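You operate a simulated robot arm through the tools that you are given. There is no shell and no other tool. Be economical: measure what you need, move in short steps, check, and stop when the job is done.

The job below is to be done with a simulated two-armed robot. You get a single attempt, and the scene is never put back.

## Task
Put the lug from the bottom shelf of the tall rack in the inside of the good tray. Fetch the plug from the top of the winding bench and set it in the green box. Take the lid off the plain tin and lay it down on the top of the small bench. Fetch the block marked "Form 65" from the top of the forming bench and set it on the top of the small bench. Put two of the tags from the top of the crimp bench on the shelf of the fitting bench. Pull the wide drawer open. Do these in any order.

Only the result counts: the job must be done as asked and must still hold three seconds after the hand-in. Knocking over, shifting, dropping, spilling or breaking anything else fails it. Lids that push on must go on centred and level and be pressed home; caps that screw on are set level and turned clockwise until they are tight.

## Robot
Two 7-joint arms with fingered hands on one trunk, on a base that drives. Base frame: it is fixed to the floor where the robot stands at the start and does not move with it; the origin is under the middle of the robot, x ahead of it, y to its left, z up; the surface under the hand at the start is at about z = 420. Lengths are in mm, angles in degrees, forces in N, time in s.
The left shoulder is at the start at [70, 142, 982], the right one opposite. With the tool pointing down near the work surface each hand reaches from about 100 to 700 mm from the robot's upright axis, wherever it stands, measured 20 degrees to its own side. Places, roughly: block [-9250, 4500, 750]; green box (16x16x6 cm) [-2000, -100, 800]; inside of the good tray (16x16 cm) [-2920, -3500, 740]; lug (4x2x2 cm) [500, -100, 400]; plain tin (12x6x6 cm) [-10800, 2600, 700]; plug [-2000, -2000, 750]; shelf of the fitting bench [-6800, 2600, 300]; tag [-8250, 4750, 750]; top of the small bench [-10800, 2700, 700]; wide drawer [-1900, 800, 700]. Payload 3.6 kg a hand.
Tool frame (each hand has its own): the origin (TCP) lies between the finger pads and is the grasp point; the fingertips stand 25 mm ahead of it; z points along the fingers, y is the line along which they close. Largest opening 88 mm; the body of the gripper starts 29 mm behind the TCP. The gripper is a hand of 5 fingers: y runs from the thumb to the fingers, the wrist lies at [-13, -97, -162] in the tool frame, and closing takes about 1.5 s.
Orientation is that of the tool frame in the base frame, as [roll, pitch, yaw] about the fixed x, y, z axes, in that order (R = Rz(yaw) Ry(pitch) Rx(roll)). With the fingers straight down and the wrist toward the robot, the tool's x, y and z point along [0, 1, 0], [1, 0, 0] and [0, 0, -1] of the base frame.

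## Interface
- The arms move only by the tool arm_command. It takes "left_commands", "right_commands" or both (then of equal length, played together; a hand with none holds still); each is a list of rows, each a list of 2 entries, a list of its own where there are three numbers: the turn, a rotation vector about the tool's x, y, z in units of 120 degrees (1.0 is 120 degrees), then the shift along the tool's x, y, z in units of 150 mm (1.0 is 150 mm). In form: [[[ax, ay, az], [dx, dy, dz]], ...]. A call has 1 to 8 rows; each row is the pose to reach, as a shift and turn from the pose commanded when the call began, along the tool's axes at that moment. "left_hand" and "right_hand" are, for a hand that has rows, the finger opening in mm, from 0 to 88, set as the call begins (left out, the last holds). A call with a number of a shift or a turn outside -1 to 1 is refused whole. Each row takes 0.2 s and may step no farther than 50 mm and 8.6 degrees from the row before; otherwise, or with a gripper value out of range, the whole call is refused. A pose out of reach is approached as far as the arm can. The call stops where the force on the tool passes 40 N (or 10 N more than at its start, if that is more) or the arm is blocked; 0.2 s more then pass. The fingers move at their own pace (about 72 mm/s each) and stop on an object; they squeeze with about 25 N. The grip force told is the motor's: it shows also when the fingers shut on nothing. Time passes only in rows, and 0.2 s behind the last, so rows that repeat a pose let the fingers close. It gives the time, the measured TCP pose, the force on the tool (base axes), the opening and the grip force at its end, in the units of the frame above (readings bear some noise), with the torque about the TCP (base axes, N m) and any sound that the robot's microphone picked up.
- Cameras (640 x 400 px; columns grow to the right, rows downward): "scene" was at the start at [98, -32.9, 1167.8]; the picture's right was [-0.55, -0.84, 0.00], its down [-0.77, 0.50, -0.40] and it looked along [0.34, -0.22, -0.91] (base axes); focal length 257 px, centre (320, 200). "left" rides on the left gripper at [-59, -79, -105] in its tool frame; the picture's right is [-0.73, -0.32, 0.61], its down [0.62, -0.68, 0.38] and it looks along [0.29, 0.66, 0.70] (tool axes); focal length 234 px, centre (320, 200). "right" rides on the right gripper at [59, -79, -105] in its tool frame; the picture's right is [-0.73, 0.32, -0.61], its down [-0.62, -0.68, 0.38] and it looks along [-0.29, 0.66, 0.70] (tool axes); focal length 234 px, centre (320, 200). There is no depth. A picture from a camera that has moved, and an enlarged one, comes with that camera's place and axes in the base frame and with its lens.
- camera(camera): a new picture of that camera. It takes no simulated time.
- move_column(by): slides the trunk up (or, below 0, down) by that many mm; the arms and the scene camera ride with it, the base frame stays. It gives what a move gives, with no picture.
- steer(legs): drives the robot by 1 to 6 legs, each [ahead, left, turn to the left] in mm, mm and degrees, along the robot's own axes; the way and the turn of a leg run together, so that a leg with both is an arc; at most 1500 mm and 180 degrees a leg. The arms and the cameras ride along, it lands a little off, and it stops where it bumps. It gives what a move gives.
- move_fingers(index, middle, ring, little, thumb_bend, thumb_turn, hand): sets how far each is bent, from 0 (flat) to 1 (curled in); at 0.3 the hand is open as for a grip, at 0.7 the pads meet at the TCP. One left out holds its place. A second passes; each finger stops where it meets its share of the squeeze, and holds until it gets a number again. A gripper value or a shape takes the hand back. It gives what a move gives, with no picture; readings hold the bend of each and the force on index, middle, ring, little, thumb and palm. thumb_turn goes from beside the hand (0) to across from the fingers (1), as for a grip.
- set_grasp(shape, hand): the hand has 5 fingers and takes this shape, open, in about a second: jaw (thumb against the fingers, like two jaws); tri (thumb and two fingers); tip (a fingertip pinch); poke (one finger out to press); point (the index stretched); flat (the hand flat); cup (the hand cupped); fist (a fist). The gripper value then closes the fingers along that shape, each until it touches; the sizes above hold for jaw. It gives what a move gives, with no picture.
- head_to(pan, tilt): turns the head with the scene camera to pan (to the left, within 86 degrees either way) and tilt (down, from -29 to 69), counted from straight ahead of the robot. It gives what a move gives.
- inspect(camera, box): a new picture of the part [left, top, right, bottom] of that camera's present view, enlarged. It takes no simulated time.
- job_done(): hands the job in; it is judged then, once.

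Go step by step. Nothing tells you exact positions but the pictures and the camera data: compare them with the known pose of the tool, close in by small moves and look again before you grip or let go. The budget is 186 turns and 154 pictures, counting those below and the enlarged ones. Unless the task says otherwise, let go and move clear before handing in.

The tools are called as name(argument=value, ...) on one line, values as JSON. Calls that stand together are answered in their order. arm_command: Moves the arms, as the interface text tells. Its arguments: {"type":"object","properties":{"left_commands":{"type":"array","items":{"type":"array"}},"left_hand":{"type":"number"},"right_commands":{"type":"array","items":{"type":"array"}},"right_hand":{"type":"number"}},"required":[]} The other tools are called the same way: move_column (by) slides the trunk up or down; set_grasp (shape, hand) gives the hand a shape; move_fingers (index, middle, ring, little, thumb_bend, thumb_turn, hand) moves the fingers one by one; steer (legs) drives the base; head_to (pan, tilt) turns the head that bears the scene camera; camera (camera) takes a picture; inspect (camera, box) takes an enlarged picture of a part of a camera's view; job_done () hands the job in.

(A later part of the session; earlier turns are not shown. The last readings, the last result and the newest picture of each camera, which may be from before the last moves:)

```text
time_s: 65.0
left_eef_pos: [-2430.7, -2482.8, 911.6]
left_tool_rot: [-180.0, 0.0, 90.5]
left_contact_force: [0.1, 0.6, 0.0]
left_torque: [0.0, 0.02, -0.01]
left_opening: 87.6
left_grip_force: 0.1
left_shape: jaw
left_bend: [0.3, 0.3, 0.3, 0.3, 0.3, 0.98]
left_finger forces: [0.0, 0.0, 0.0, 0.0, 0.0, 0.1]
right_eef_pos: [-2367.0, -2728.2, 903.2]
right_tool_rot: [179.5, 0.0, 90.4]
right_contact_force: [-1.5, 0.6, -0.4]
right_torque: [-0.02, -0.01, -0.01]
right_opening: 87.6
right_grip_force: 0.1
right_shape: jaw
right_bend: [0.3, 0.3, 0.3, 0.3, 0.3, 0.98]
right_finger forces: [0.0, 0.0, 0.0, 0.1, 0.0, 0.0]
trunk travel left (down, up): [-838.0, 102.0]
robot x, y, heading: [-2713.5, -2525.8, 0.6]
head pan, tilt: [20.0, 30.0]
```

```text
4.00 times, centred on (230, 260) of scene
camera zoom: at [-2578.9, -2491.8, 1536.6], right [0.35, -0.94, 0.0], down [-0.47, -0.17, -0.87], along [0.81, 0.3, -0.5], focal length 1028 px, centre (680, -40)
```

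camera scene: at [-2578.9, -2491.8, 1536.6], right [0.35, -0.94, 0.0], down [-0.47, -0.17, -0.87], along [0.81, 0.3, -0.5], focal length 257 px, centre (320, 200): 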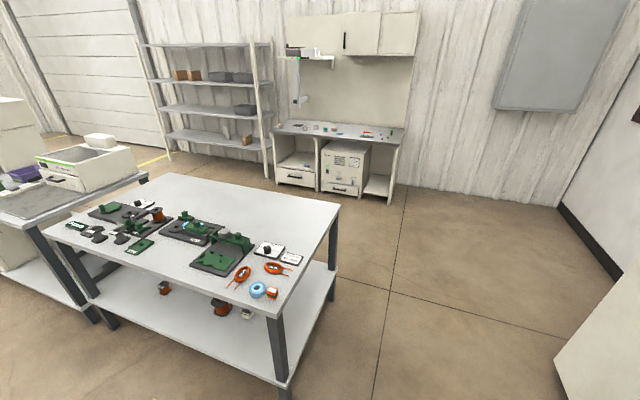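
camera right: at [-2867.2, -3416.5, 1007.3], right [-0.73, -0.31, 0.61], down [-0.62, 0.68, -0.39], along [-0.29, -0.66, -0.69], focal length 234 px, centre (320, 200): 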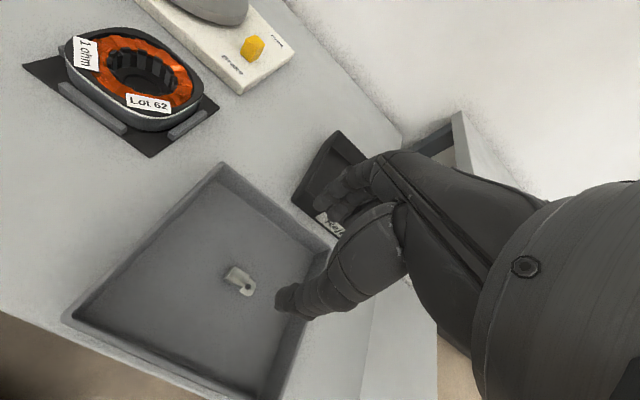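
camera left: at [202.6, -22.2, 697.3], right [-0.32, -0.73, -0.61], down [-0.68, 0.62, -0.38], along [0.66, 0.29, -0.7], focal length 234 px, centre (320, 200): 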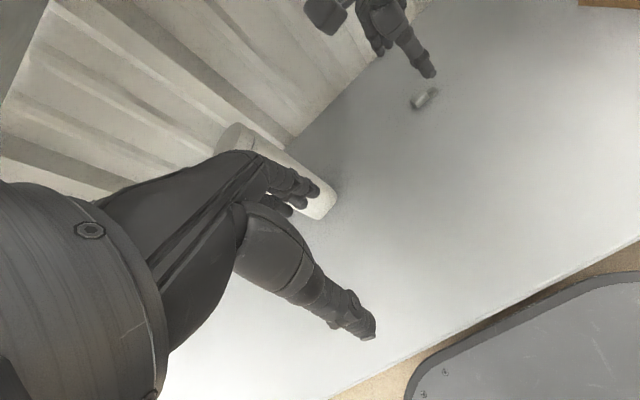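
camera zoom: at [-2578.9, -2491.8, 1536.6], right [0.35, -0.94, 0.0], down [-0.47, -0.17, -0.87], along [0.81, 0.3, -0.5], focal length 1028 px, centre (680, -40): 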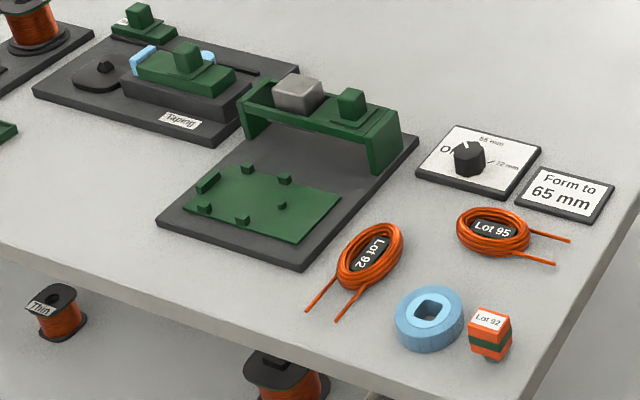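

The corner of the bench is at about [-2070, -2170]. The orange and green piece marked "Lot 92" at about [-2040, -2105] may be the plug, so I'll drive closer to check.

steer(legs=[[130, 430, 0]])

head_to(pan=0, tilt=50)

camera(camera="scene")

```text
time_s: 67.7
left_eef_pos: [-2306.0, -2044.6, 911.3]
left_tool_rot: [-180.0, 0.0, 90.7]
left_contact_force: [-0.3, 0.1, 0.0]
left_torque: [-0.02, 0.0, -0.01]
left_opening: 87.6
left_grip_force: 0.1
left_shape: jaw
left_bend: [0.3, 0.3, 0.3, 0.3, 0.3, 0.98]
left_finger forces: [0.0, 0.0, 0.0, 0.1, 0.1, 0.1]
right_eef_pos: [-2240.3, -2289.7, 902.2]
right_tool_rot: [179.5, -0.1, 90.8]
right_contact_force: [-0.2, 0.5, -0.4]
right_torque: [0.03, 0.03, 0.01]
right_opening: 87.6
right_grip_force: 0.1
right_shape: jaw
right_bend: [0.3, 0.3, 0.3, 0.3, 0.3, 0.98]
right_finger forces: [0.0, 0.0, 0.1, 0.1, 0.1, 0.0]
trunk travel left (down, up): [-838.0, 102.0]
robot x, y, heading: [-2582.1, -2082.7, 0.9]
head pan, tilt: [20.0, 30.0]
```

```text
time_s: 68.5
left_eef_pos: [-2306.3, -2044.0, 911.2]
left_tool_rot: [-180.0, -0.1, 90.6]
left_contact_force: [0.8, 0.1, -0.4]
left_torque: [0.01, 0.02, 0.04]
left_opening: 87.8
left_grip_force: 0.0
left_shape: jaw
left_bend: [0.3, 0.3, 0.3, 0.3, 0.3, 0.98]
left_finger forces: [0.1, 0.1, 0.0, 0.0, 0.0, 0.0]
right_eef_pos: [-2241.3, -2287.1, 902.1]
right_tool_rot: [179.6, 0.0, 90.7]
right_contact_force: [0.3, -0.4, -1.5]
right_torque: [0.0, 0.01, 0.05]
right_opening: 87.7
right_grip_force: 0.0
right_shape: jaw
right_bend: [0.3, 0.3, 0.3, 0.3, 0.3, 0.98]
right_finger forces: [0.0, 0.0, 0.1, 0.0, 0.0, 0.1]
trunk travel left (down, up): [-838.0, 102.0]
robot x, y, heading: [-2587.9, -2087.0, 0.6]
head pan, tilt: [0.0, 50.0]
```

```text
127 pictures are left
camera scene: at [-2461.6, -2083.7, 1507.2], right [0.01, -1.0, 0.0], down [-0.77, -0.01, -0.64], along [0.64, 0.01, -0.77], focal length 257 px, centre (320, 200)
```

scene: 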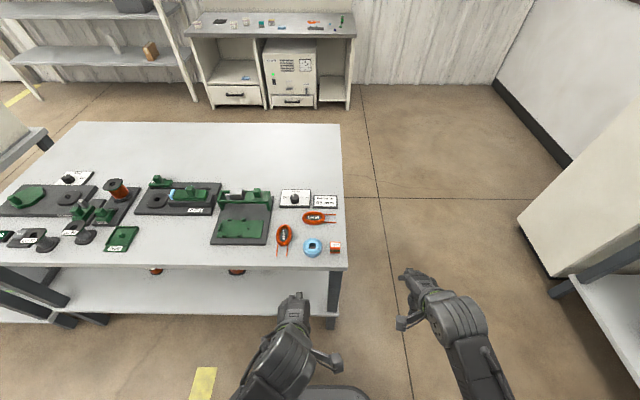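

inspect(camera="scene", box=[264, 200, 360, 260])

inspect(camera="scene", box=[0, 165, 144, 255])

inspect(camera="scene", box=[130, 165, 274, 255])

```text
6.67 times, centred on (312, 230) of scene
camera zoom: at [-2461.6, -2083.7, 1507.2], right [0.01, -1.0, 0.0], down [-0.77, -0.01, -0.64], along [0.64, 0.01, -0.77], focal length 1714 px, centre (373, 0)
```

zoom: 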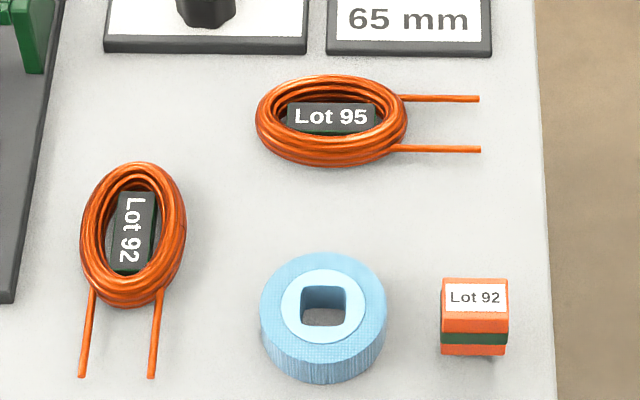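

```text
4.44 times, centred on (72, 210) of scene
camera zoom: at [-2461.6, -2083.7, 1507.2], right [0.01, -1.0, 0.0], down [-0.77, -0.01, -0.64], along [0.64, 0.01, -0.77], focal length 1142 px, centre (1422, 156)
```

zoom: 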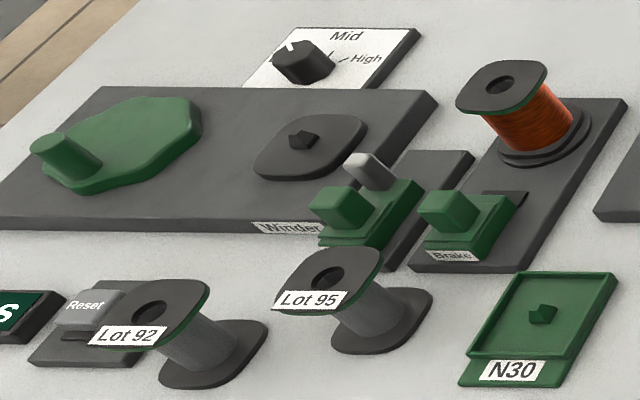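

```text
4.44 times, centred on (202, 210) of scene
camera zoom: at [-2461.6, -2083.7, 1507.2], right [0.01, -1.0, 0.0], down [-0.77, -0.01, -0.64], along [0.64, 0.01, -0.77], focal length 1142 px, centre (844, 156)
```

zoom: 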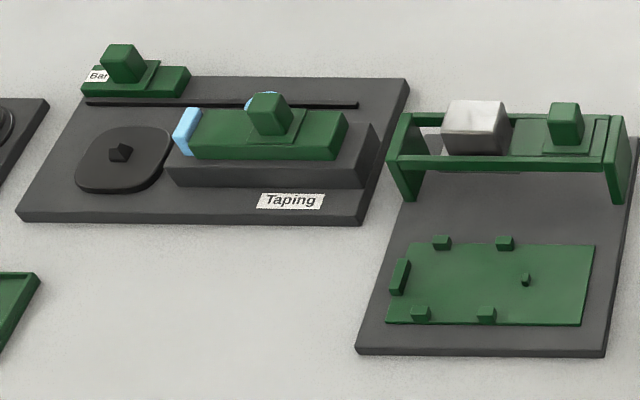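

The loose orange piece marked "Lot 92" is the plug, at about [-2045, -2115]. I'll line the right hand up with it by driving left, then reach out over the bench and look.

steer(legs=[[0, 165, -0.6]])

arm_command(right_commands=[[[0, 0, 0], [0, 0.25, 0]], [[0, 0, 0], [0, 0.5, 0.05]], [[0, 0, 0], [0, 0.75, 0.1]], [[0, 0, 0], [0, 0.95, 0.15]]])

camera(camera="right")

inspect(camera="scene", box=[250, 180, 490, 330])

```text
time_s: 70.0
left_eef_pos: [-2308.0, -1885.7, 911.9]
left_tool_rot: [-180.0, -0.1, 90.0]
left_contact_force: [0.3, 0.2, 0.1]
left_torque: [0.04, 0.0, 0.02]
left_opening: 87.7
left_grip_force: 0.0
left_shape: jaw
left_bend: [0.3, 0.3, 0.3, 0.3, 0.3, 0.98]
left_finger forces: [0.0, 0.0, 0.1, 0.1, 0.1, 0.0]
right_eef_pos: [-2244.6, -2130.9, 902.3]
right_tool_rot: [179.6, -0.1, 90.2]
right_contact_force: [-0.8, -0.4, 0.0]
right_torque: [0.01, 0.01, 0.01]
right_opening: 87.9
right_grip_force: 0.0
right_shape: jaw
right_bend: [0.3, 0.3, 0.3, 0.3, 0.3, 0.98]
right_finger forces: [0.1, 0.0, 0.0, 0.0, 0.0, 0.1]
trunk travel left (down, up): [-838.0, 102.0]
robot x, y, heading: [-2585.1, -1917.8, 0.3]
head pan, tilt: [0.0, 50.0]
```

```text
time_s: 71.0
left_eef_pos: [-2306.0, -1884.6, 910.7]
left_tool_rot: [-180.0, 0.1, 90.0]
left_contact_force: [-0.2, 0.0, -0.9]
left_torque: [-0.02, 0.04, 0.0]
left_opening: 87.9
left_grip_force: 0.2
left_shape: jaw
left_bend: [0.3, 0.3, 0.3, 0.3, 0.3, 0.98]
left_finger forces: [0.0, 0.0, 0.1, 0.0, 0.0, 0.0]
right_eef_pos: [-2100.6, -2129.6, 879.4]
right_tool_rot: [179.6, -0.1, 90.1]
right_contact_force: [0.3, 0.5, -0.5]
right_torque: [0.0, 0.03, -0.02]
right_opening: 87.6
right_grip_force: 0.1
right_shape: jaw
right_bend: [0.3, 0.3, 0.3, 0.3, 0.3, 0.98]
right_finger forces: [0.0, 0.0, 0.0, 0.0, 0.0, 0.0]
trunk travel left (down, up): [-838.0, 102.0]
robot x, y, heading: [-2586.7, -1926.4, -0.0]
head pan, tilt: [0.0, 50.0]
```

```text
123 pictures are left
camera right: at [-2178.3, -2070.4, 984.0], right [0.32, -0.73, 0.61], down [-0.68, -0.62, -0.39], along [0.66, -0.29, -0.69], focal length 234 px, centre (320, 200)
```

right: 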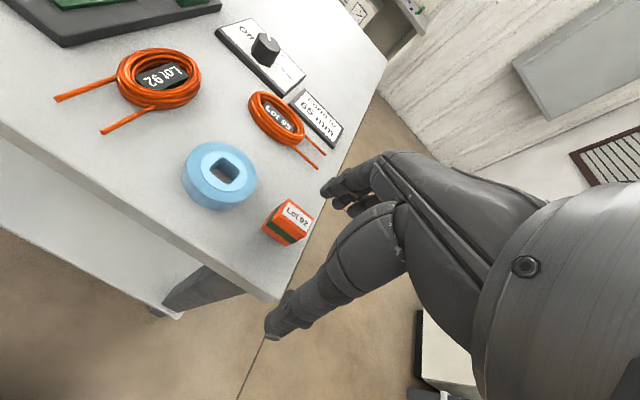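

```text
2.67 times, centred on (370, 255) of scene
camera zoom: at [-2461.2, -1923.7, 1507.0], right [0.0, -1.0, 0.0], down [-0.77, 0.0, -0.64], along [0.64, 0.0, -0.77], focal length 686 px, centre (187, 53)
```

zoom: 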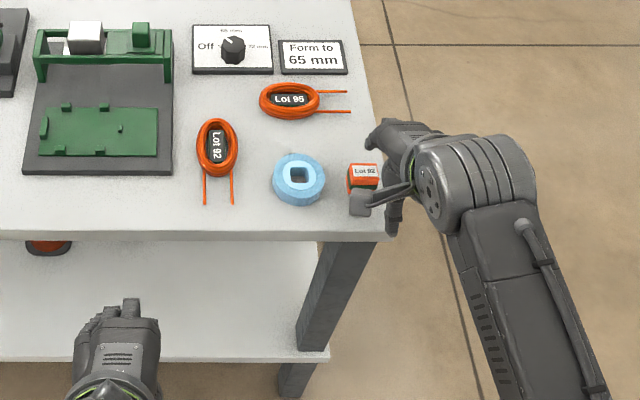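

The hand camera places the plug at about [-2030, -2137]. I'll move over it and check again.

arm_command(right_commands=[[[0, 0, 0], [-0.03, 0.22, 0]], [[0, 0, 0], [-0.05, 0.44, 0.1]], [[0, 0, 0], [-0.05, 0.44, 0.2]]])

camera(camera="right")

inspect(camera="scene", box=[320, 200, 440, 275])

```text
time_s: 71.8
left_eef_pos: [-2307.8, -1883.3, 913.3]
left_tool_rot: [179.8, 0.0, 90.1]
left_contact_force: [0.1, 0.4, -0.1]
left_torque: [0.0, -0.04, 0.02]
left_opening: 87.7
left_grip_force: 0.1
left_shape: jaw
left_bend: [0.3, 0.3, 0.3, 0.3, 0.3, 0.98]
left_finger forces: [0.1, 0.0, 0.1, 0.0, 0.0, 0.0]
right_eef_pos: [-2033.9, -2136.2, 851.4]
right_tool_rot: [179.5, 0.0, 90.2]
right_contact_force: [-0.4, 0.1, 0.3]
right_torque: [0.01, -0.02, 0.0]
right_opening: 88.0
right_grip_force: 0.1
right_shape: jaw
right_bend: [0.3, 0.3, 0.3, 0.3, 0.3, 0.98]
right_finger forces: [0.0, 0.1, 0.1, 0.0, 0.0, 0.0]
trunk travel left (down, up): [-838.0, 102.0]
robot x, y, heading: [-2587.0, -1923.7, -0.0]
head pan, tilt: [0.0, 50.0]
```

```text
121 pictures are left
camera right: at [-2113.1, -2076.6, 955.1], right [0.32, -0.73, 0.61], down [-0.68, -0.63, -0.39], along [0.66, -0.29, -0.69], focal length 234 px, centre (320, 200)
```

right: 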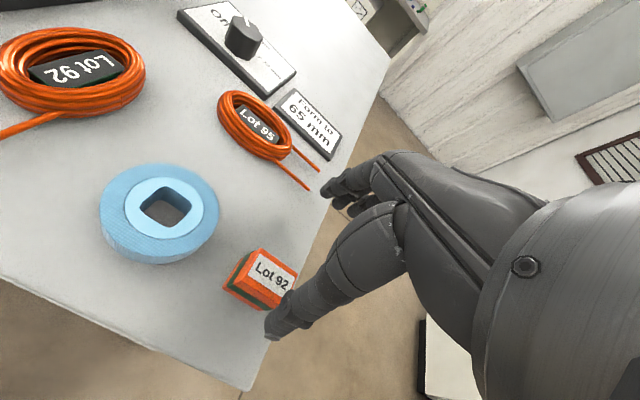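

```text
5.33 times, centred on (380, 238) of scene
camera zoom: at [-2464.3, -1923.0, 1507.3], right [0.0, -1.0, 0.0], down [-0.77, 0.0, -0.64], along [0.64, 0.0, -0.77], focal length 1371 px, centre (0, 0)
```

zoom: 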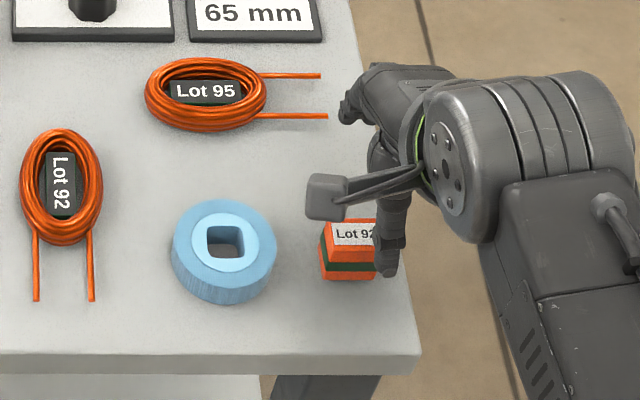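

Rays from both views agree if the bench top is nearer z = 770, which puts the plug at about [-2056, -2130]. I'll shift back 22 mm and look once more.

arm_command(right_commands=[[[0, 0, 0], [0.04, -0.15, 0]]])

camera(camera="right")

inspect(camera="scene", box=[320, 200, 440, 275])

```text
time_s: 72.2
left_eef_pos: [-2307.4, -1884.8, 911.3]
left_tool_rot: [179.9, -0.1, 90.1]
left_contact_force: [0.4, 0.1, 0.6]
left_torque: [-0.03, -0.01, -0.02]
left_opening: 87.8
left_grip_force: 0.0
left_shape: jaw
left_bend: [0.3, 0.3, 0.3, 0.3, 0.3, 0.98]
left_finger forces: [0.0, 0.0, 0.1, 0.1, 0.0, 0.1]
right_eef_pos: [-2057.6, -2129.4, 850.0]
right_tool_rot: [179.5, 0.0, 90.2]
right_contact_force: [-0.1, 0.6, -0.5]
right_torque: [-0.01, 0.03, 0.02]
right_opening: 87.6
right_grip_force: 0.0
right_shape: jaw
right_bend: [0.3, 0.3, 0.3, 0.3, 0.3, 0.98]
right_finger forces: [0.0, 0.1, 0.0, 0.1, 0.0, 0.1]
trunk travel left (down, up): [-838.0, 102.0]
robot x, y, heading: [-2588.7, -1922.2, 0.2]
head pan, tilt: [0.0, 50.0]
```

```text
119 pictures are left
camera right: at [-2135.7, -2070.6, 955.0], right [0.32, -0.72, 0.61], down [-0.68, -0.63, -0.39], along [0.66, -0.29, -0.69], focal length 234 px, centre (320, 200)
```

right: 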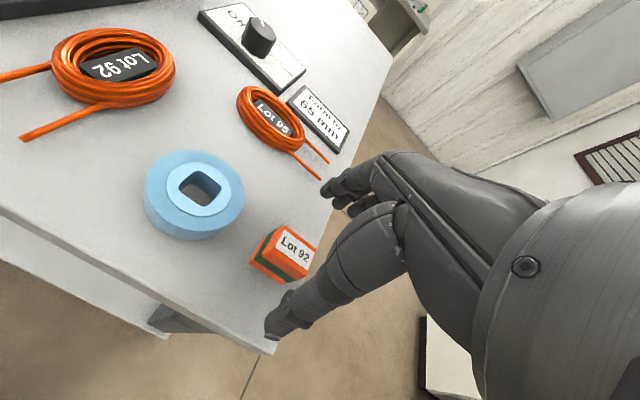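

```text
5.33 times, centred on (380, 238) of scene
camera zoom: at [-2464.1, -1922.9, 1507.2], right [0.0, -1.0, 0.0], down [-0.77, 0.0, -0.64], along [0.64, 0.0, -0.77], focal length 1371 px, centre (0, 0)
```

zoom: 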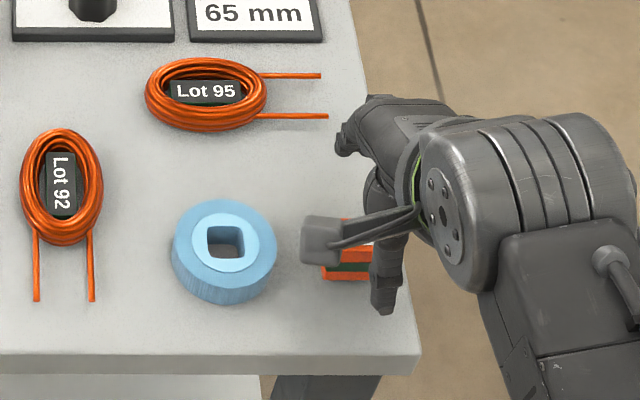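

The plug projects right on the hand's approach line about 55 mm below the TCP. I'll go down 40 mm and check.

arm_command(right_commands=[[[0, 0, 0], [0, 0, 0.15]], [[0, 0, 0], [0, 0, 0.28]]])

camera(camera="right")

```text
time_s: 72.8
left_eef_pos: [-2308.1, -1884.4, 912.6]
left_tool_rot: [-180.0, 0.1, 90.0]
left_contact_force: [-0.2, -0.3, 0.7]
left_torque: [0.03, -0.02, -0.01]
left_opening: 87.9
left_grip_force: 0.0
left_shape: jaw
left_bend: [0.3, 0.3, 0.3, 0.3, 0.3, 0.98]
left_finger forces: [0.1, 0.0, 0.1, 0.0, 0.1, 0.0]
right_eef_pos: [-2055.5, -2131.5, 809.4]
right_tool_rot: [179.5, 0.0, 90.0]
right_contact_force: [0.6, -0.4, 0.2]
right_torque: [0.03, 0.04, 0.01]
right_opening: 87.7
right_grip_force: 0.0
right_shape: jaw
right_bend: [0.3, 0.3, 0.3, 0.3, 0.3, 0.98]
right_finger forces: [0.0, 0.0, 0.1, 0.0, 0.0, 0.0]
trunk travel left (down, up): [-838.0, 102.0]
robot x, y, heading: [-2585.9, -1922.5, 0.3]
head pan, tilt: [0.0, 50.0]
```

```text
117 pictures are left
camera right: at [-2135.3, -2071.3, 913.9], right [0.32, -0.73, 0.61], down [-0.68, -0.63, -0.39], along [0.66, -0.29, -0.69], focal length 234 px, centre (320, 200)
```

right: 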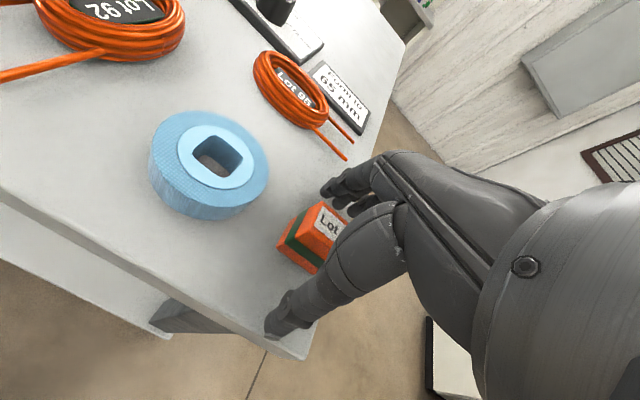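

The plug is between the fingers. I'll lower a little more in small steps and then close.

arm_command(right_commands=[[[0, 0, 0], [0, 0.02, 0.03]], [[0, 0, 0], [0, 0.02, 0.06]], [[0, 0, 0], [0, 0.02, 0.08]]])

arm_command(right_commands=[[[0, 0, 0], [0, 0, 0]], [[0, 0, 0], [0, 0, 0]], [[0, 0, 0], [0, 0, 0]], [[0, 0, 0], [0, 0, 0]], [[0, 0, 0], [0, 0, 0]], [[0, 0, 0], [0, 0, 0]], [[0, 0, 0], [0, 0, 0]], [[0, 0, 0], [0, 0, 0]]], right_hand=0)

camera(camera="right")

```text
time_s: 73.6
left_eef_pos: [-2311.8, -1883.7, 914.7]
left_tool_rot: [179.7, 0.1, 90.1]
left_contact_force: [0.0, -0.6, 0.7]
left_torque: [0.06, 0.0, -0.01]
left_opening: 88.0
left_grip_force: 0.1
left_shape: jaw
left_bend: [0.3, 0.3, 0.3, 0.3, 0.3, 0.98]
left_finger forces: [0.0, 0.1, 0.1, 0.0, 0.0, 0.0]
right_eef_pos: [-2056.6, -2129.6, 802.9]
right_tool_rot: [178.9, 0.0, 90.0]
right_contact_force: [-0.6, -2.2, 29.8]
right_torque: [-0.2, -0.69, -0.16]
right_opening: 86.3
right_grip_force: 0.0
right_shape: jaw
right_bend: [0.3, 0.3, 0.3, 0.3, 0.3, 0.98]
right_finger forces: [0.5, 20.8, 0.0, 0.0, 8.6, 0.0]
trunk travel left (down, up): [-838.0, 102.0]
robot x, y, heading: [-2590.5, -1923.3, 0.0]
head pan, tilt: [0.0, 50.0]
```

```text
time_s: 74.0
left_eef_pos: [-2310.8, -1882.7, 913.8]
left_tool_rot: [179.7, 0.1, 90.0]
left_contact_force: [-0.8, 0.4, -0.1]
left_torque: [0.03, -0.05, 0.0]
left_opening: 87.7
left_grip_force: 0.1
left_shape: jaw
left_bend: [0.3, 0.3, 0.3, 0.3, 0.3, 0.98]
left_finger forces: [0.0, 0.0, 0.0, 0.0, 0.1, 0.0]
right_eef_pos: [-2054.7, -2129.1, 803.3]
right_tool_rot: [178.8, 0.0, 90.1]
right_contact_force: [-1.5, -2.0, 16.5]
right_torque: [0.11, -0.1, -0.01]
right_opening: 18.6
right_grip_force: 24.9
right_shape: jaw
right_bend: [0.76, 0.74, 0.41, 0.42, 0.82, 1.0]
right_finger forces: [32.5, 1.3, 0.1, 0.0, 17.0, 0.0]
trunk travel left (down, up): [-838.0, 102.0]
robot x, y, heading: [-2585.3, -1924.2, 0.1]
head pan, tilt: [0.0, 50.0]
stopped in row 2 (right hand): the force on the tool passed its limit at 42 N (the readings are from after the stop); the commanded pose is now the measured one
```

```text
116 pictures are left
camera right: at [-2135.5, -2069.6, 906.1], right [0.31, -0.73, 0.61], down [-0.67, -0.62, -0.4], along [0.67, -0.29, -0.68], focal length 234 px, centre (320, 200)
```

right: 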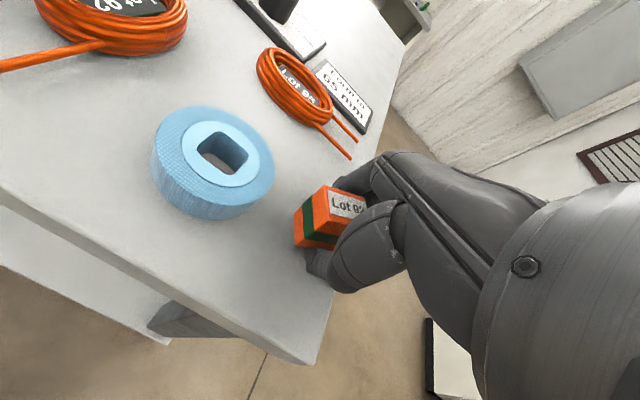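

The plug is gripped between thumb and index. I'll lift slowly and check the grip.

arm_command(right_commands=[[[0, 0, 0], [0, 0, -0.03]], [[0, 0, 0], [0, 0, -0.03]], [[0, 0, 0], [0, 0, -0.03]], [[0, 0, 0], [0, 0, -0.03]], [[0, 0, 0], [0, 0, -0.2]], [[0, 0, 0], [0, 0, -0.4]], [[0, 0, 0], [0, 0, -0.6]], [[0, 0, 0], [0, 0, -0.8]]], right_hand=0)

camera(camera="right")

```text
time_s: 75.8
left_eef_pos: [-2307.3, -1883.8, 912.6]
left_tool_rot: [-180.0, 0.1, 90.1]
left_contact_force: [0.6, -0.3, -0.6]
left_torque: [0.0, -0.02, 0.01]
left_opening: 87.7
left_grip_force: 0.1
left_shape: jaw
left_bend: [0.3, 0.3, 0.3, 0.3, 0.3, 0.98]
left_finger forces: [0.0, 0.1, 0.0, 0.0, 0.0, 0.0]
right_eef_pos: [-2053.6, -2131.1, 921.1]
right_tool_rot: [179.1, -0.2, 90.1]
right_contact_force: [-0.3, 0.3, -0.6]
right_torque: [-0.03, 0.02, 0.02]
right_opening: 15.6
right_grip_force: 24.9
right_shape: jaw
right_bend: [0.74, 0.73, 0.66, 0.65, 0.81, 1.0]
right_finger forces: [13.7, 2.3, 0.0, 0.1, 15.9, 0.0]
trunk travel left (down, up): [-838.0, 102.0]
robot x, y, heading: [-2589.4, -1923.4, 0.1]
head pan, tilt: [0.0, 50.0]
```

```text
115 pictures are left
camera right: at [-2132.5, -2070.9, 1024.0], right [0.32, -0.73, 0.61], down [-0.67, -0.62, -0.39], along [0.67, -0.29, -0.69], focal length 234 px, centre (320, 200)
```

right: 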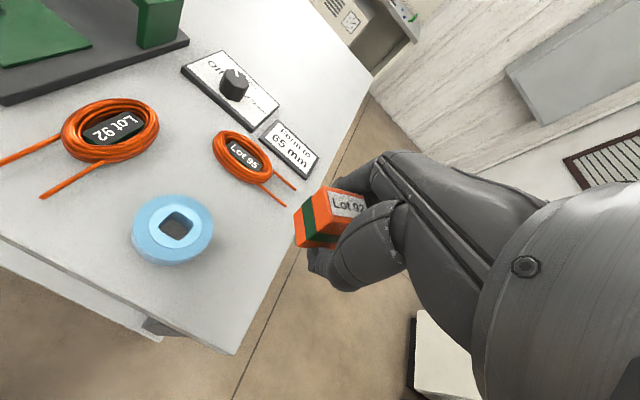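

The plug is held. I'll retract, back away from the bench, and drive north along its west side towards the green box.

arm_command(right_commands=[[[0, 0, 0], [0, -0.3, 0]], [[0, 0, 0], [0, -0.6, 0]], [[0, 0, 0], [0, -0.95, 0]]])

steer(legs=[[-350, 0, 0]])

head_to(pan=60, tilt=25)

camera(camera="scene")

```text
refused: row 3 steps farther than a row can; nothing moved
```

```text
time_s: 78.1
left_eef_pos: [-2653.8, -1885.4, 912.0]
left_tool_rot: [179.9, 0.0, 90.1]
left_contact_force: [-0.4, 0.0, 0.3]
left_torque: [-0.02, 0.01, -0.02]
left_opening: 87.5
left_grip_force: 0.0
left_shape: jaw
left_bend: [0.3, 0.3, 0.3, 0.3, 0.3, 0.98]
left_finger forces: [0.1, 0.0, 0.0, 0.0, 0.0, 0.0]
right_eef_pos: [-2400.0, -2130.3, 919.9]
right_tool_rot: [179.2, -0.1, 90.2]
right_contact_force: [-0.6, 0.0, 0.0]
right_torque: [-0.02, -0.01, 0.05]
right_opening: 15.4
right_grip_force: 24.8
right_shape: jaw
right_bend: [0.74, 0.73, 0.66, 0.65, 0.81, 1.0]
right_finger forces: [13.7, 2.3, 0.1, 0.1, 15.8, 0.0]
trunk travel left (down, up): [-838.0, 102.0]
robot x, y, heading: [-2936.1, -1927.3, 0.2]
head pan, tilt: [0.0, 50.0]
```

```text
time_s: 79.4
left_eef_pos: [-2654.1, -1886.4, 912.5]
left_tool_rot: [180.0, 0.0, 90.1]
left_contact_force: [0.1, 0.5, -1.0]
left_torque: [0.0, -0.03, 0.01]
left_opening: 87.8
left_grip_force: 0.1
left_shape: jaw
left_bend: [0.3, 0.3, 0.3, 0.3, 0.3, 0.98]
left_finger forces: [0.0, 0.0, 0.0, 0.0, 0.0, 0.1]
right_eef_pos: [-2401.6, -2131.0, 919.1]
right_tool_rot: [179.1, -0.1, 90.2]
right_contact_force: [0.5, -0.1, -0.7]
right_torque: [-0.03, -0.01, 0.0]
right_opening: 15.3
right_grip_force: 25.3
right_shape: jaw
right_bend: [0.74, 0.73, 0.66, 0.65, 0.81, 1.0]
right_finger forces: [13.8, 2.4, 0.0, 0.0, 15.8, 0.0]
trunk travel left (down, up): [-838.0, 102.0]
robot x, y, heading: [-2933.7, -1925.1, 0.6]
head pan, tilt: [60.0, 25.0]
```

```text
114 pictures are left
camera scene: at [-2840.8, -1844.4, 1544.6], right [0.87, -0.5, 0.0], down [-0.21, -0.37, -0.91], along [0.45, 0.79, -0.42], focal length 257 px, centre (320, 200)
```

scene: 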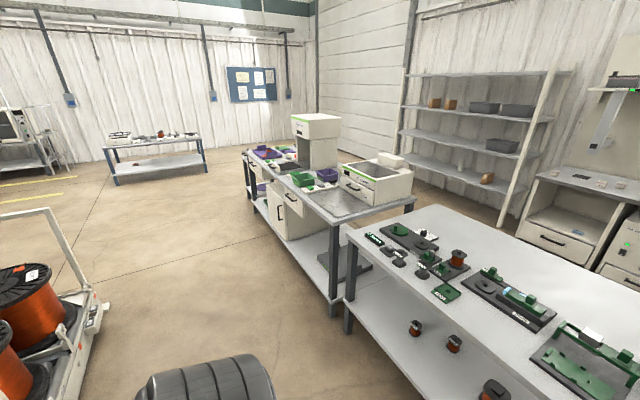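

The green box sits near the west edge of the test bench at about [-1980, -50], and the aisle is clear. I'll drive north about 2 m.

steer(legs=[[50, 1000, -0.6], [0, 1020, 0]])

head_to(pan=-5, tilt=40)

camera(camera="scene")

```text
time_s: 89.4
left_eef_pos: [-2559.5, 103.1, 911.0]
left_tool_rot: [-179.9, 0.1, 89.0]
left_contact_force: [0.9, -0.5, 0.5]
left_torque: [0.03, 0.01, 0.01]
left_opening: 87.8
left_grip_force: 0.0
left_shape: jaw
left_bend: [0.3, 0.3, 0.3, 0.3, 0.3, 0.98]
left_finger forces: [0.1, 0.0, 0.0, 0.1, 0.0, 0.0]
right_eef_pos: [-2311.8, -147.2, 920.0]
right_tool_rot: [179.2, -0.2, 89.0]
right_contact_force: [-0.5, 0.6, -1.6]
right_torque: [-0.04, -0.01, 0.0]
right_opening: 15.3
right_grip_force: 24.9
right_shape: jaw
right_bend: [0.74, 0.73, 0.66, 0.65, 0.81, 1.0]
right_finger forces: [13.8, 2.3, 0.0, 0.0, 15.8, 0.0]
trunk travel left (down, up): [-838.0, 102.0]
robot x, y, heading: [-2840.2, 70.4, -1.1]
head pan, tilt: [60.0, 25.0]
```

```text
time_s: 90.7
left_eef_pos: [-2561.2, 104.5, 912.8]
left_tool_rot: [179.9, 0.0, 89.0]
left_contact_force: [0.1, 0.0, 0.2]
left_torque: [-0.01, -0.04, 0.01]
left_opening: 87.7
left_grip_force: 0.1
left_shape: jaw
left_bend: [0.3, 0.3, 0.3, 0.3, 0.3, 0.98]
left_finger forces: [0.0, 0.0, 0.1, 0.0, 0.0, 0.0]
right_eef_pos: [-2311.6, -146.2, 919.1]
right_tool_rot: [179.2, -0.1, 89.0]
right_contact_force: [-0.2, -0.7, -0.9]
right_torque: [-0.01, 0.02, 0.02]
right_opening: 15.2
right_grip_force: 24.8
right_shape: jaw
right_bend: [0.74, 0.73, 0.66, 0.65, 0.81, 1.0]
right_finger forces: [13.8, 2.2, 0.0, 0.0, 15.9, 0.0]
trunk travel left (down, up): [-838.0, 102.0]
robot x, y, heading: [-2843.4, 71.2, -0.8]
head pan, tilt: [-5.0, 40.0]
```

```text
113 pictures are left
camera scene: at [-2709.4, 60.3, 1521.3], right [-0.1, -0.99, 0.0], down [-0.64, 0.07, -0.77], along [0.76, -0.08, -0.64], focal length 257 px, centre (320, 200)
```

scene: 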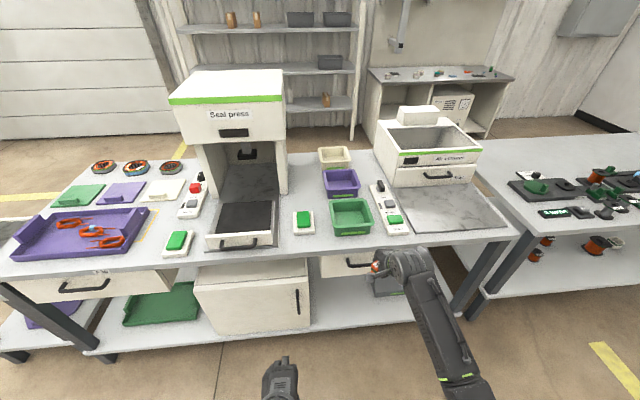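

The green box centre is at about [-1972, -139], straight ahead of the right hand. I'll drive ahead 260 mm and look.

steer(legs=[[260, 0, 0.8]])

arm_command(right_commands=[[[0, 0, 0], [0, 0.2, 0]], [[0, 0, 0], [0, 0.4, 0]]])

head_to(pan=-15, tilt=50)

camera(camera="right")

camera(camera="scene")

```text
time_s: 92.6
left_eef_pos: [-2302.7, 103.2, 912.9]
left_tool_rot: [179.9, 0.0, 89.6]
left_contact_force: [0.1, 0.3, -0.2]
left_torque: [0.0, -0.01, -0.01]
left_opening: 87.8
left_grip_force: 0.0
left_shape: jaw
left_bend: [0.3, 0.3, 0.3, 0.3, 0.3, 0.98]
left_finger forces: [0.1, 0.0, 0.0, 0.0, 0.1, 0.0]
right_eef_pos: [-2050.3, -144.0, 920.0]
right_tool_rot: [179.2, -0.1, 89.7]
right_contact_force: [-0.5, -0.7, -0.2]
right_torque: [-0.02, -0.01, 0.01]
right_opening: 15.4
right_grip_force: 24.6
right_shape: jaw
right_bend: [0.74, 0.73, 0.66, 0.65, 0.81, 1.0]
right_finger forces: [13.8, 2.2, 0.0, 0.1, 15.7, 0.1]
trunk travel left (down, up): [-838.0, 102.0]
robot x, y, heading: [-2584.0, 64.4, -0.4]
head pan, tilt: [-5.0, 40.0]
```

```text
time_s: 93.2
left_eef_pos: [-2301.4, 102.2, 911.8]
left_tool_rot: [-180.0, 0.0, 89.6]
left_contact_force: [-0.3, 1.0, 0.0]
left_torque: [0.01, 0.0, -0.02]
left_opening: 87.6
left_grip_force: 0.1
left_shape: jaw
left_bend: [0.3, 0.3, 0.3, 0.3, 0.3, 0.98]
left_finger forces: [0.0, 0.0, 0.0, 0.0, 0.1, 0.0]
right_eef_pos: [-1987.9, -145.3, 920.0]
right_tool_rot: [179.3, -0.1, 89.6]
right_contact_force: [0.4, 1.0, -0.5]
right_torque: [0.01, 0.03, 0.0]
right_opening: 15.2
right_grip_force: 25.3
right_shape: jaw
right_bend: [0.74, 0.73, 0.66, 0.65, 0.81, 1.0]
right_finger forces: [13.9, 2.2, 0.0, 0.0, 15.9, 0.0]
trunk travel left (down, up): [-838.0, 102.0]
robot x, y, heading: [-2582.6, 68.8, -0.6]
head pan, tilt: [-5.0, 40.0]
```

```text
time_s: 93.9
left_eef_pos: [-2301.3, 103.9, 912.9]
left_tool_rot: [-179.9, 0.0, 89.5]
left_contact_force: [-0.4, 0.2, 0.4]
left_torque: [0.01, 0.01, -0.01]
left_opening: 87.6
left_grip_force: 0.0
left_shape: jaw
left_bend: [0.3, 0.3, 0.3, 0.3, 0.3, 0.98]
left_finger forces: [0.1, 0.0, 0.0, 0.1, 0.0, 0.0]
right_eef_pos: [-1992.2, -145.9, 921.3]
right_tool_rot: [179.2, 0.0, 89.6]
right_contact_force: [-0.1, -0.1, -0.2]
right_torque: [0.02, -0.02, 0.03]
right_opening: 15.5
right_grip_force: 25.1
right_shape: jaw
right_bend: [0.74, 0.73, 0.66, 0.65, 0.81, 1.0]
right_finger forces: [13.9, 2.1, 0.1, 0.0, 16.0, 0.1]
trunk travel left (down, up): [-838.0, 102.0]
robot x, y, heading: [-2585.6, 64.1, -0.2]
head pan, tilt: [-15.0, 50.0]
```

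```text
112 pictures are left
camera right: at [-2068.9, -85.1, 1024.9], right [0.31, -0.73, 0.61], down [-0.68, -0.62, -0.39], along [0.66, -0.29, -0.69], focal length 234 px, centre (320, 200)
```

right: 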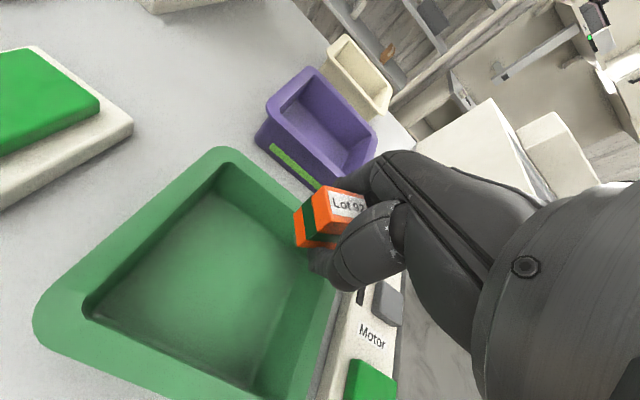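

```text
111 pictures are left
camera scene: at [-2460.9, 46.1, 1507.2], right [-0.26, -0.96, 0.0], down [-0.74, 0.2, -0.64], along [0.62, -0.17, -0.77], focal length 257 px, centre (320, 200)
```

scene: 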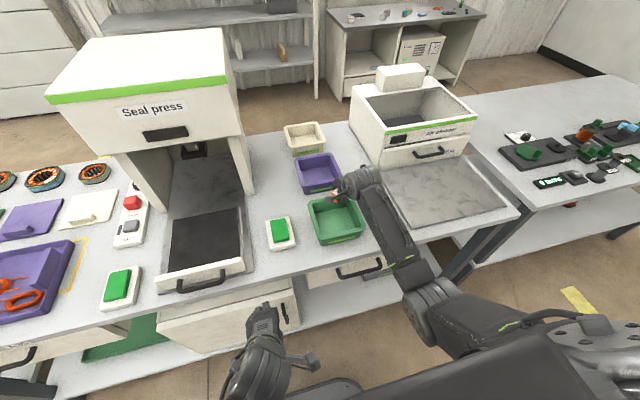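

The green box centre is about [-2004, -137]. I'll shift slightly to centre and lower the plug into it.

arm_command(right_commands=[[[0, 0, 0], [0.08, -0.08, 0]], [[0, 0, 0], [0.08, -0.08, 0.25]], [[0, 0, 0], [0.08, -0.08, 0.5]]])

camera(camera="right")

```text
time_s: 94.7
left_eef_pos: [-2301.4, 102.5, 911.8]
left_tool_rot: [-179.9, 0.0, 89.7]
left_contact_force: [0.3, -0.2, 0.4]
left_torque: [-0.01, 0.0, 0.01]
left_opening: 87.7
left_grip_force: 0.1
left_shape: jaw
left_bend: [0.3, 0.3, 0.3, 0.3, 0.3, 0.98]
left_finger forces: [0.1, 0.0, 0.1, 0.0, 0.0, 0.1]
right_eef_pos: [-2001.5, -133.8, 844.8]
right_tool_rot: [179.2, -0.1, 89.6]
right_contact_force: [-0.1, -0.6, -1.6]
right_torque: [0.0, 0.0, 0.0]
right_opening: 15.4
right_grip_force: 25.3
right_shape: jaw
right_bend: [0.74, 0.73, 0.66, 0.65, 0.81, 1.0]
right_finger forces: [14.0, 2.0, 0.0, 0.1, 15.8, 0.0]
trunk travel left (down, up): [-838.0, 102.0]
robot x, y, heading: [-2581.4, 68.2, -0.4]
head pan, tilt: [-15.0, 50.0]
```

```text
110 pictures are left
camera right: at [-2079.9, -73.9, 949.1], right [0.31, -0.73, 0.61], down [-0.68, -0.62, -0.39], along [0.66, -0.29, -0.69], focal length 234 px, centre (320, 200)
```

right: 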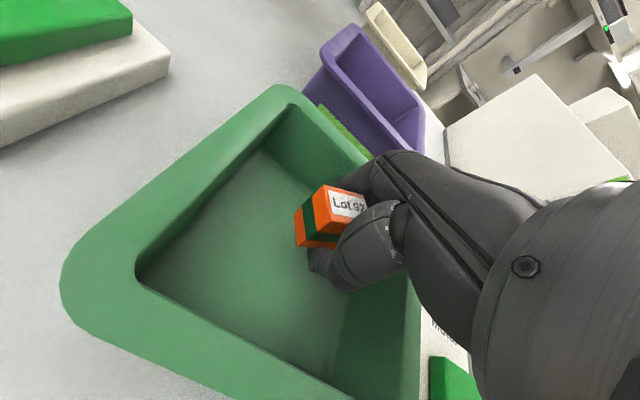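

The plug is inside the box walls. I'll lower to touch in small steps.

arm_command(right_commands=[[[0, 0, 0], [0, -0.03, 0.06]], [[0, 0, 0], [0, -0.03, 0.12]], [[0, 0, 0], [0, -0.03, 0.16]], [[0, 0, 0], [0, -0.03, 0.19]], [[0, 0, 0], [0, -0.03, 0.22]], [[0, 0, 0], [0, -0.03, 0.25]], [[0, 0, 0], [0, -0.03, 0.28]]])

camera(camera="right")

```text
time_s: 95.7
left_eef_pos: [-2303.6, 104.0, 912.9]
left_tool_rot: [179.9, -0.1, 89.5]
left_contact_force: [-0.2, 0.6, 0.9]
left_torque: [-0.02, -0.01, -0.01]
left_opening: 87.9
left_grip_force: 0.2
left_shape: jaw
left_bend: [0.3, 0.3, 0.3, 0.3, 0.3, 0.98]
left_finger forces: [0.0, 0.0, 0.1, 0.0, 0.0, 0.1]
right_eef_pos: [-2001.9, -132.4, 827.4]
right_tool_rot: [177.8, -0.1, 89.6]
right_contact_force: [-5.0, -0.4, 23.7]
right_torque: [0.15, -0.08, 0.02]
right_opening: 16.4
right_grip_force: 24.9
right_shape: jaw
right_bend: [0.76, 0.73, 0.66, 0.65, 0.81, 1.0]
right_finger forces: [42.9, 4.2, 0.1, 0.0, 22.5, 0.0]
trunk travel left (down, up): [-838.0, 102.0]
robot x, y, heading: [-2583.6, 71.8, -0.5]
head pan, tilt: [-15.0, 50.0]
stopped in row 4 (right hand): the force on the tool passed its limit at 46 N (the readings are from after the stop); the commanded pose is now the measured one
```

```text
109 pictures are left
camera right: at [-2082.2, -72.6, 929.4], right [0.29, -0.73, 0.62], down [-0.67, -0.62, -0.41], along [0.68, -0.29, -0.67], focal length 234 px, centre (320, 200)
```

right: 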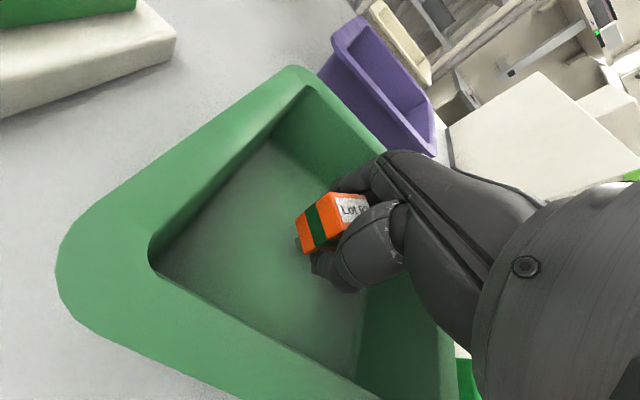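

It touched the box floor. I'll ease up 2 mm, open, and lift.

arm_command(right_commands=[[[0, 0, 0], [0, 0, -0.013]]])

arm_command(right_commands=[[[0, 0, 0], [0, 0, 0]], [[0, 0, 0], [0, 0, 0]], [[0, 0, 0], [0, 0, 0]], [[0, 0, 0], [0, 0, 0]], [[0, 0, 0], [0, 0, 0]], [[0, 0, 0], [0, 0, -0.3]], [[0, 0, 0], [0, 0, -0.6]]], right_hand=60)

camera(camera="right")

```text
time_s: 96.1
left_eef_pos: [-2302.5, 103.5, 911.8]
left_tool_rot: [179.8, 0.0, 89.5]
left_contact_force: [-0.2, 0.7, -0.2]
left_torque: [0.01, 0.0, 0.0]
left_opening: 87.7
left_grip_force: 0.1
left_shape: jaw
left_bend: [0.3, 0.3, 0.3, 0.3, 0.3, 0.98]
left_finger forces: [0.0, 0.0, 0.0, 0.0, 0.1, 0.1]
right_eef_pos: [-2003.1, -131.8, 828.7]
right_tool_rot: [178.1, -0.1, 89.6]
right_contact_force: [-0.5, -0.1, 20.3]
right_torque: [0.16, -0.24, -0.01]
right_opening: 16.1
right_grip_force: 25.1
right_shape: jaw
right_bend: [0.75, 0.73, 0.66, 0.65, 0.81, 1.0]
right_finger forces: [38.7, 3.6, 0.1, 0.1, 17.8, 0.0]
trunk travel left (down, up): [-838.0, 102.0]
robot x, y, heading: [-2583.9, 63.3, -0.4]
head pan, tilt: [-15.0, 50.0]
```

```text
time_s: 97.7
left_eef_pos: [-2302.9, 103.1, 911.0]
left_tool_rot: [179.9, 0.0, 89.4]
left_contact_force: [-0.6, 0.6, -0.1]
left_torque: [0.0, 0.01, 0.04]
left_opening: 87.9
left_grip_force: 0.0
left_shape: jaw
left_bend: [0.3, 0.3, 0.3, 0.3, 0.3, 0.98]
left_finger forces: [0.0, 0.0, 0.0, 0.1, 0.0, 0.0]
right_eef_pos: [-2006.3, -130.4, 916.0]
right_tool_rot: [178.3, -0.1, 89.6]
right_contact_force: [0.0, -0.5, 0.3]
right_torque: [0.0, -0.04, -0.01]
right_opening: 60.0
right_grip_force: 0.1
right_shape: jaw
right_bend: [0.28, 0.38, 0.34, 0.35, 0.6, 1.0]
right_finger forces: [0.0, 0.0, 0.1, 0.1, 0.1, 0.0]
trunk travel left (down, up): [-838.0, 102.0]
robot x, y, heading: [-2587.1, 67.3, -0.3]
head pan, tilt: [-15.0, 50.0]
```

```text
108 pictures are left
camera right: at [-2086.3, -71.7, 1018.3], right [0.3, -0.73, 0.61], down [-0.68, -0.62, -0.4], along [0.67, -0.29, -0.68], focal length 234 px, centre (320, 200)
```

right: 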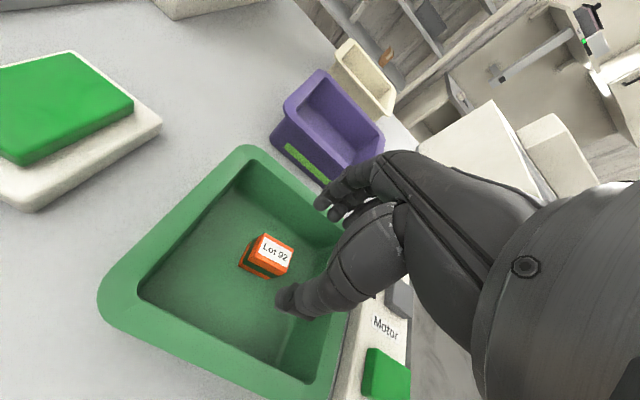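

The plug lies in the green box. Next is the wide drawer, under the left end of this bench at about y = 830, so I'll back off, go left, and look.

arm_command(right_commands=[[[0, 0, 0], [0, -0.3, 0]], [[0, 0, 0], [0, -0.6, 0]], [[0, 0, 0], [0, -0.9, 0]]], right_hand=88)

steer(legs=[[-350, 0, 0.4], [0, 660, 0]])

head_to(pan=5, tilt=40)

camera(camera="scene")

```text
time_s: 98.5
left_eef_pos: [-2303.7, 103.0, 913.2]
left_tool_rot: [180.0, 0.0, 89.7]
left_contact_force: [-0.3, -0.2, 0.3]
left_torque: [0.02, 0.0, -0.01]
left_opening: 87.8
left_grip_force: 0.0
left_shape: jaw
left_bend: [0.3, 0.3, 0.3, 0.3, 0.3, 0.98]
left_finger forces: [0.1, 0.0, 0.0, 0.0, 0.0, 0.0]
right_eef_pos: [-2142.9, -132.7, 910.5]
right_tool_rot: [178.3, -0.1, 89.6]
right_contact_force: [0.0, -0.2, -0.2]
right_torque: [0.0, 0.0, 0.0]
right_opening: 87.6
right_grip_force: 0.0
right_shape: jaw
right_bend: [0.3, 0.3, 0.3, 0.3, 0.3, 0.98]
right_finger forces: [0.1, 0.0, 0.1, 0.1, 0.0, 0.0]
trunk travel left (down, up): [-838.0, 102.0]
robot x, y, heading: [-2581.6, 63.9, -0.2]
head pan, tilt: [-15.0, 50.0]
```

```text
time_s: 104.0
left_eef_pos: [-2642.1, 746.8, 911.4]
left_tool_rot: [179.9, 0.0, 88.9]
left_contact_force: [-0.4, 0.1, -0.5]
left_torque: [0.01, -0.04, -0.02]
left_opening: 87.7
left_grip_force: 0.1
left_shape: jaw
left_bend: [0.3, 0.3, 0.3, 0.3, 0.3, 0.98]
left_finger forces: [0.0, 0.0, 0.0, 0.0, 0.0, 0.0]
right_eef_pos: [-2481.6, 510.3, 911.2]
right_tool_rot: [178.4, -0.2, 88.9]
right_contact_force: [0.6, 0.3, -0.3]
right_torque: [0.01, 0.0, -0.02]
right_opening: 87.6
right_grip_force: 0.0
right_shape: jaw
right_bend: [0.3, 0.3, 0.3, 0.3, 0.3, 0.98]
right_finger forces: [0.0, 0.0, 0.0, 0.0, 0.1, 0.0]
trunk travel left (down, up): [-838.0, 102.0]
robot x, y, heading: [-2923.2, 711.4, -0.7]
head pan, tilt: [-15.0, 50.0]
```

```text
time_s: 104.8
left_eef_pos: [-2641.1, 746.8, 912.7]
left_tool_rot: [180.0, 0.1, 88.9]
left_contact_force: [0.2, -0.2, 0.0]
left_torque: [0.04, 0.0, -0.01]
left_opening: 87.9
left_grip_force: 0.2
left_shape: jaw
left_bend: [0.3, 0.3, 0.3, 0.3, 0.3, 0.98]
left_finger forces: [0.1, 0.0, 0.1, 0.1, 0.1, 0.1]
right_eef_pos: [-2482.5, 510.3, 909.8]
right_tool_rot: [178.4, -0.1, 88.8]
right_contact_force: [-0.9, -0.1, 0.6]
right_torque: [0.0, 0.01, 0.01]
right_opening: 87.7
right_grip_force: 0.1
right_shape: jaw
right_bend: [0.3, 0.3, 0.3, 0.3, 0.3, 0.98]
right_finger forces: [0.0, 0.1, 0.0, 0.0, 0.0, 0.0]
trunk travel left (down, up): [-838.0, 102.0]
robot x, y, heading: [-2922.6, 714.5, -0.9]
head pan, tilt: [5.0, 40.0]
```

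```text
107 pictures are left
camera scene: at [-2789.9, 719.1, 1521.3], right [0.07, -1.0, 0.0], down [-0.64, -0.04, -0.77], along [0.76, 0.05, -0.64], focal length 257 px, centre (320, 200)
```

scene: 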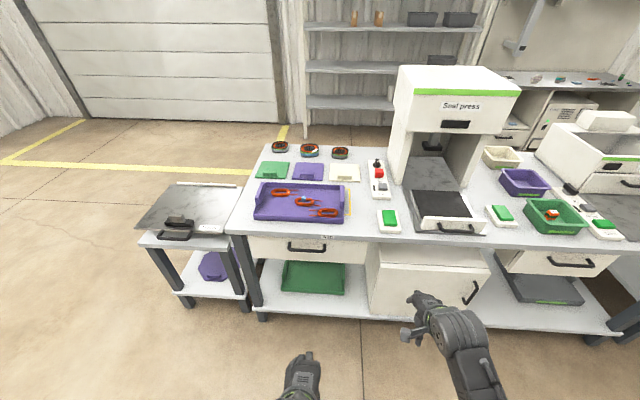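

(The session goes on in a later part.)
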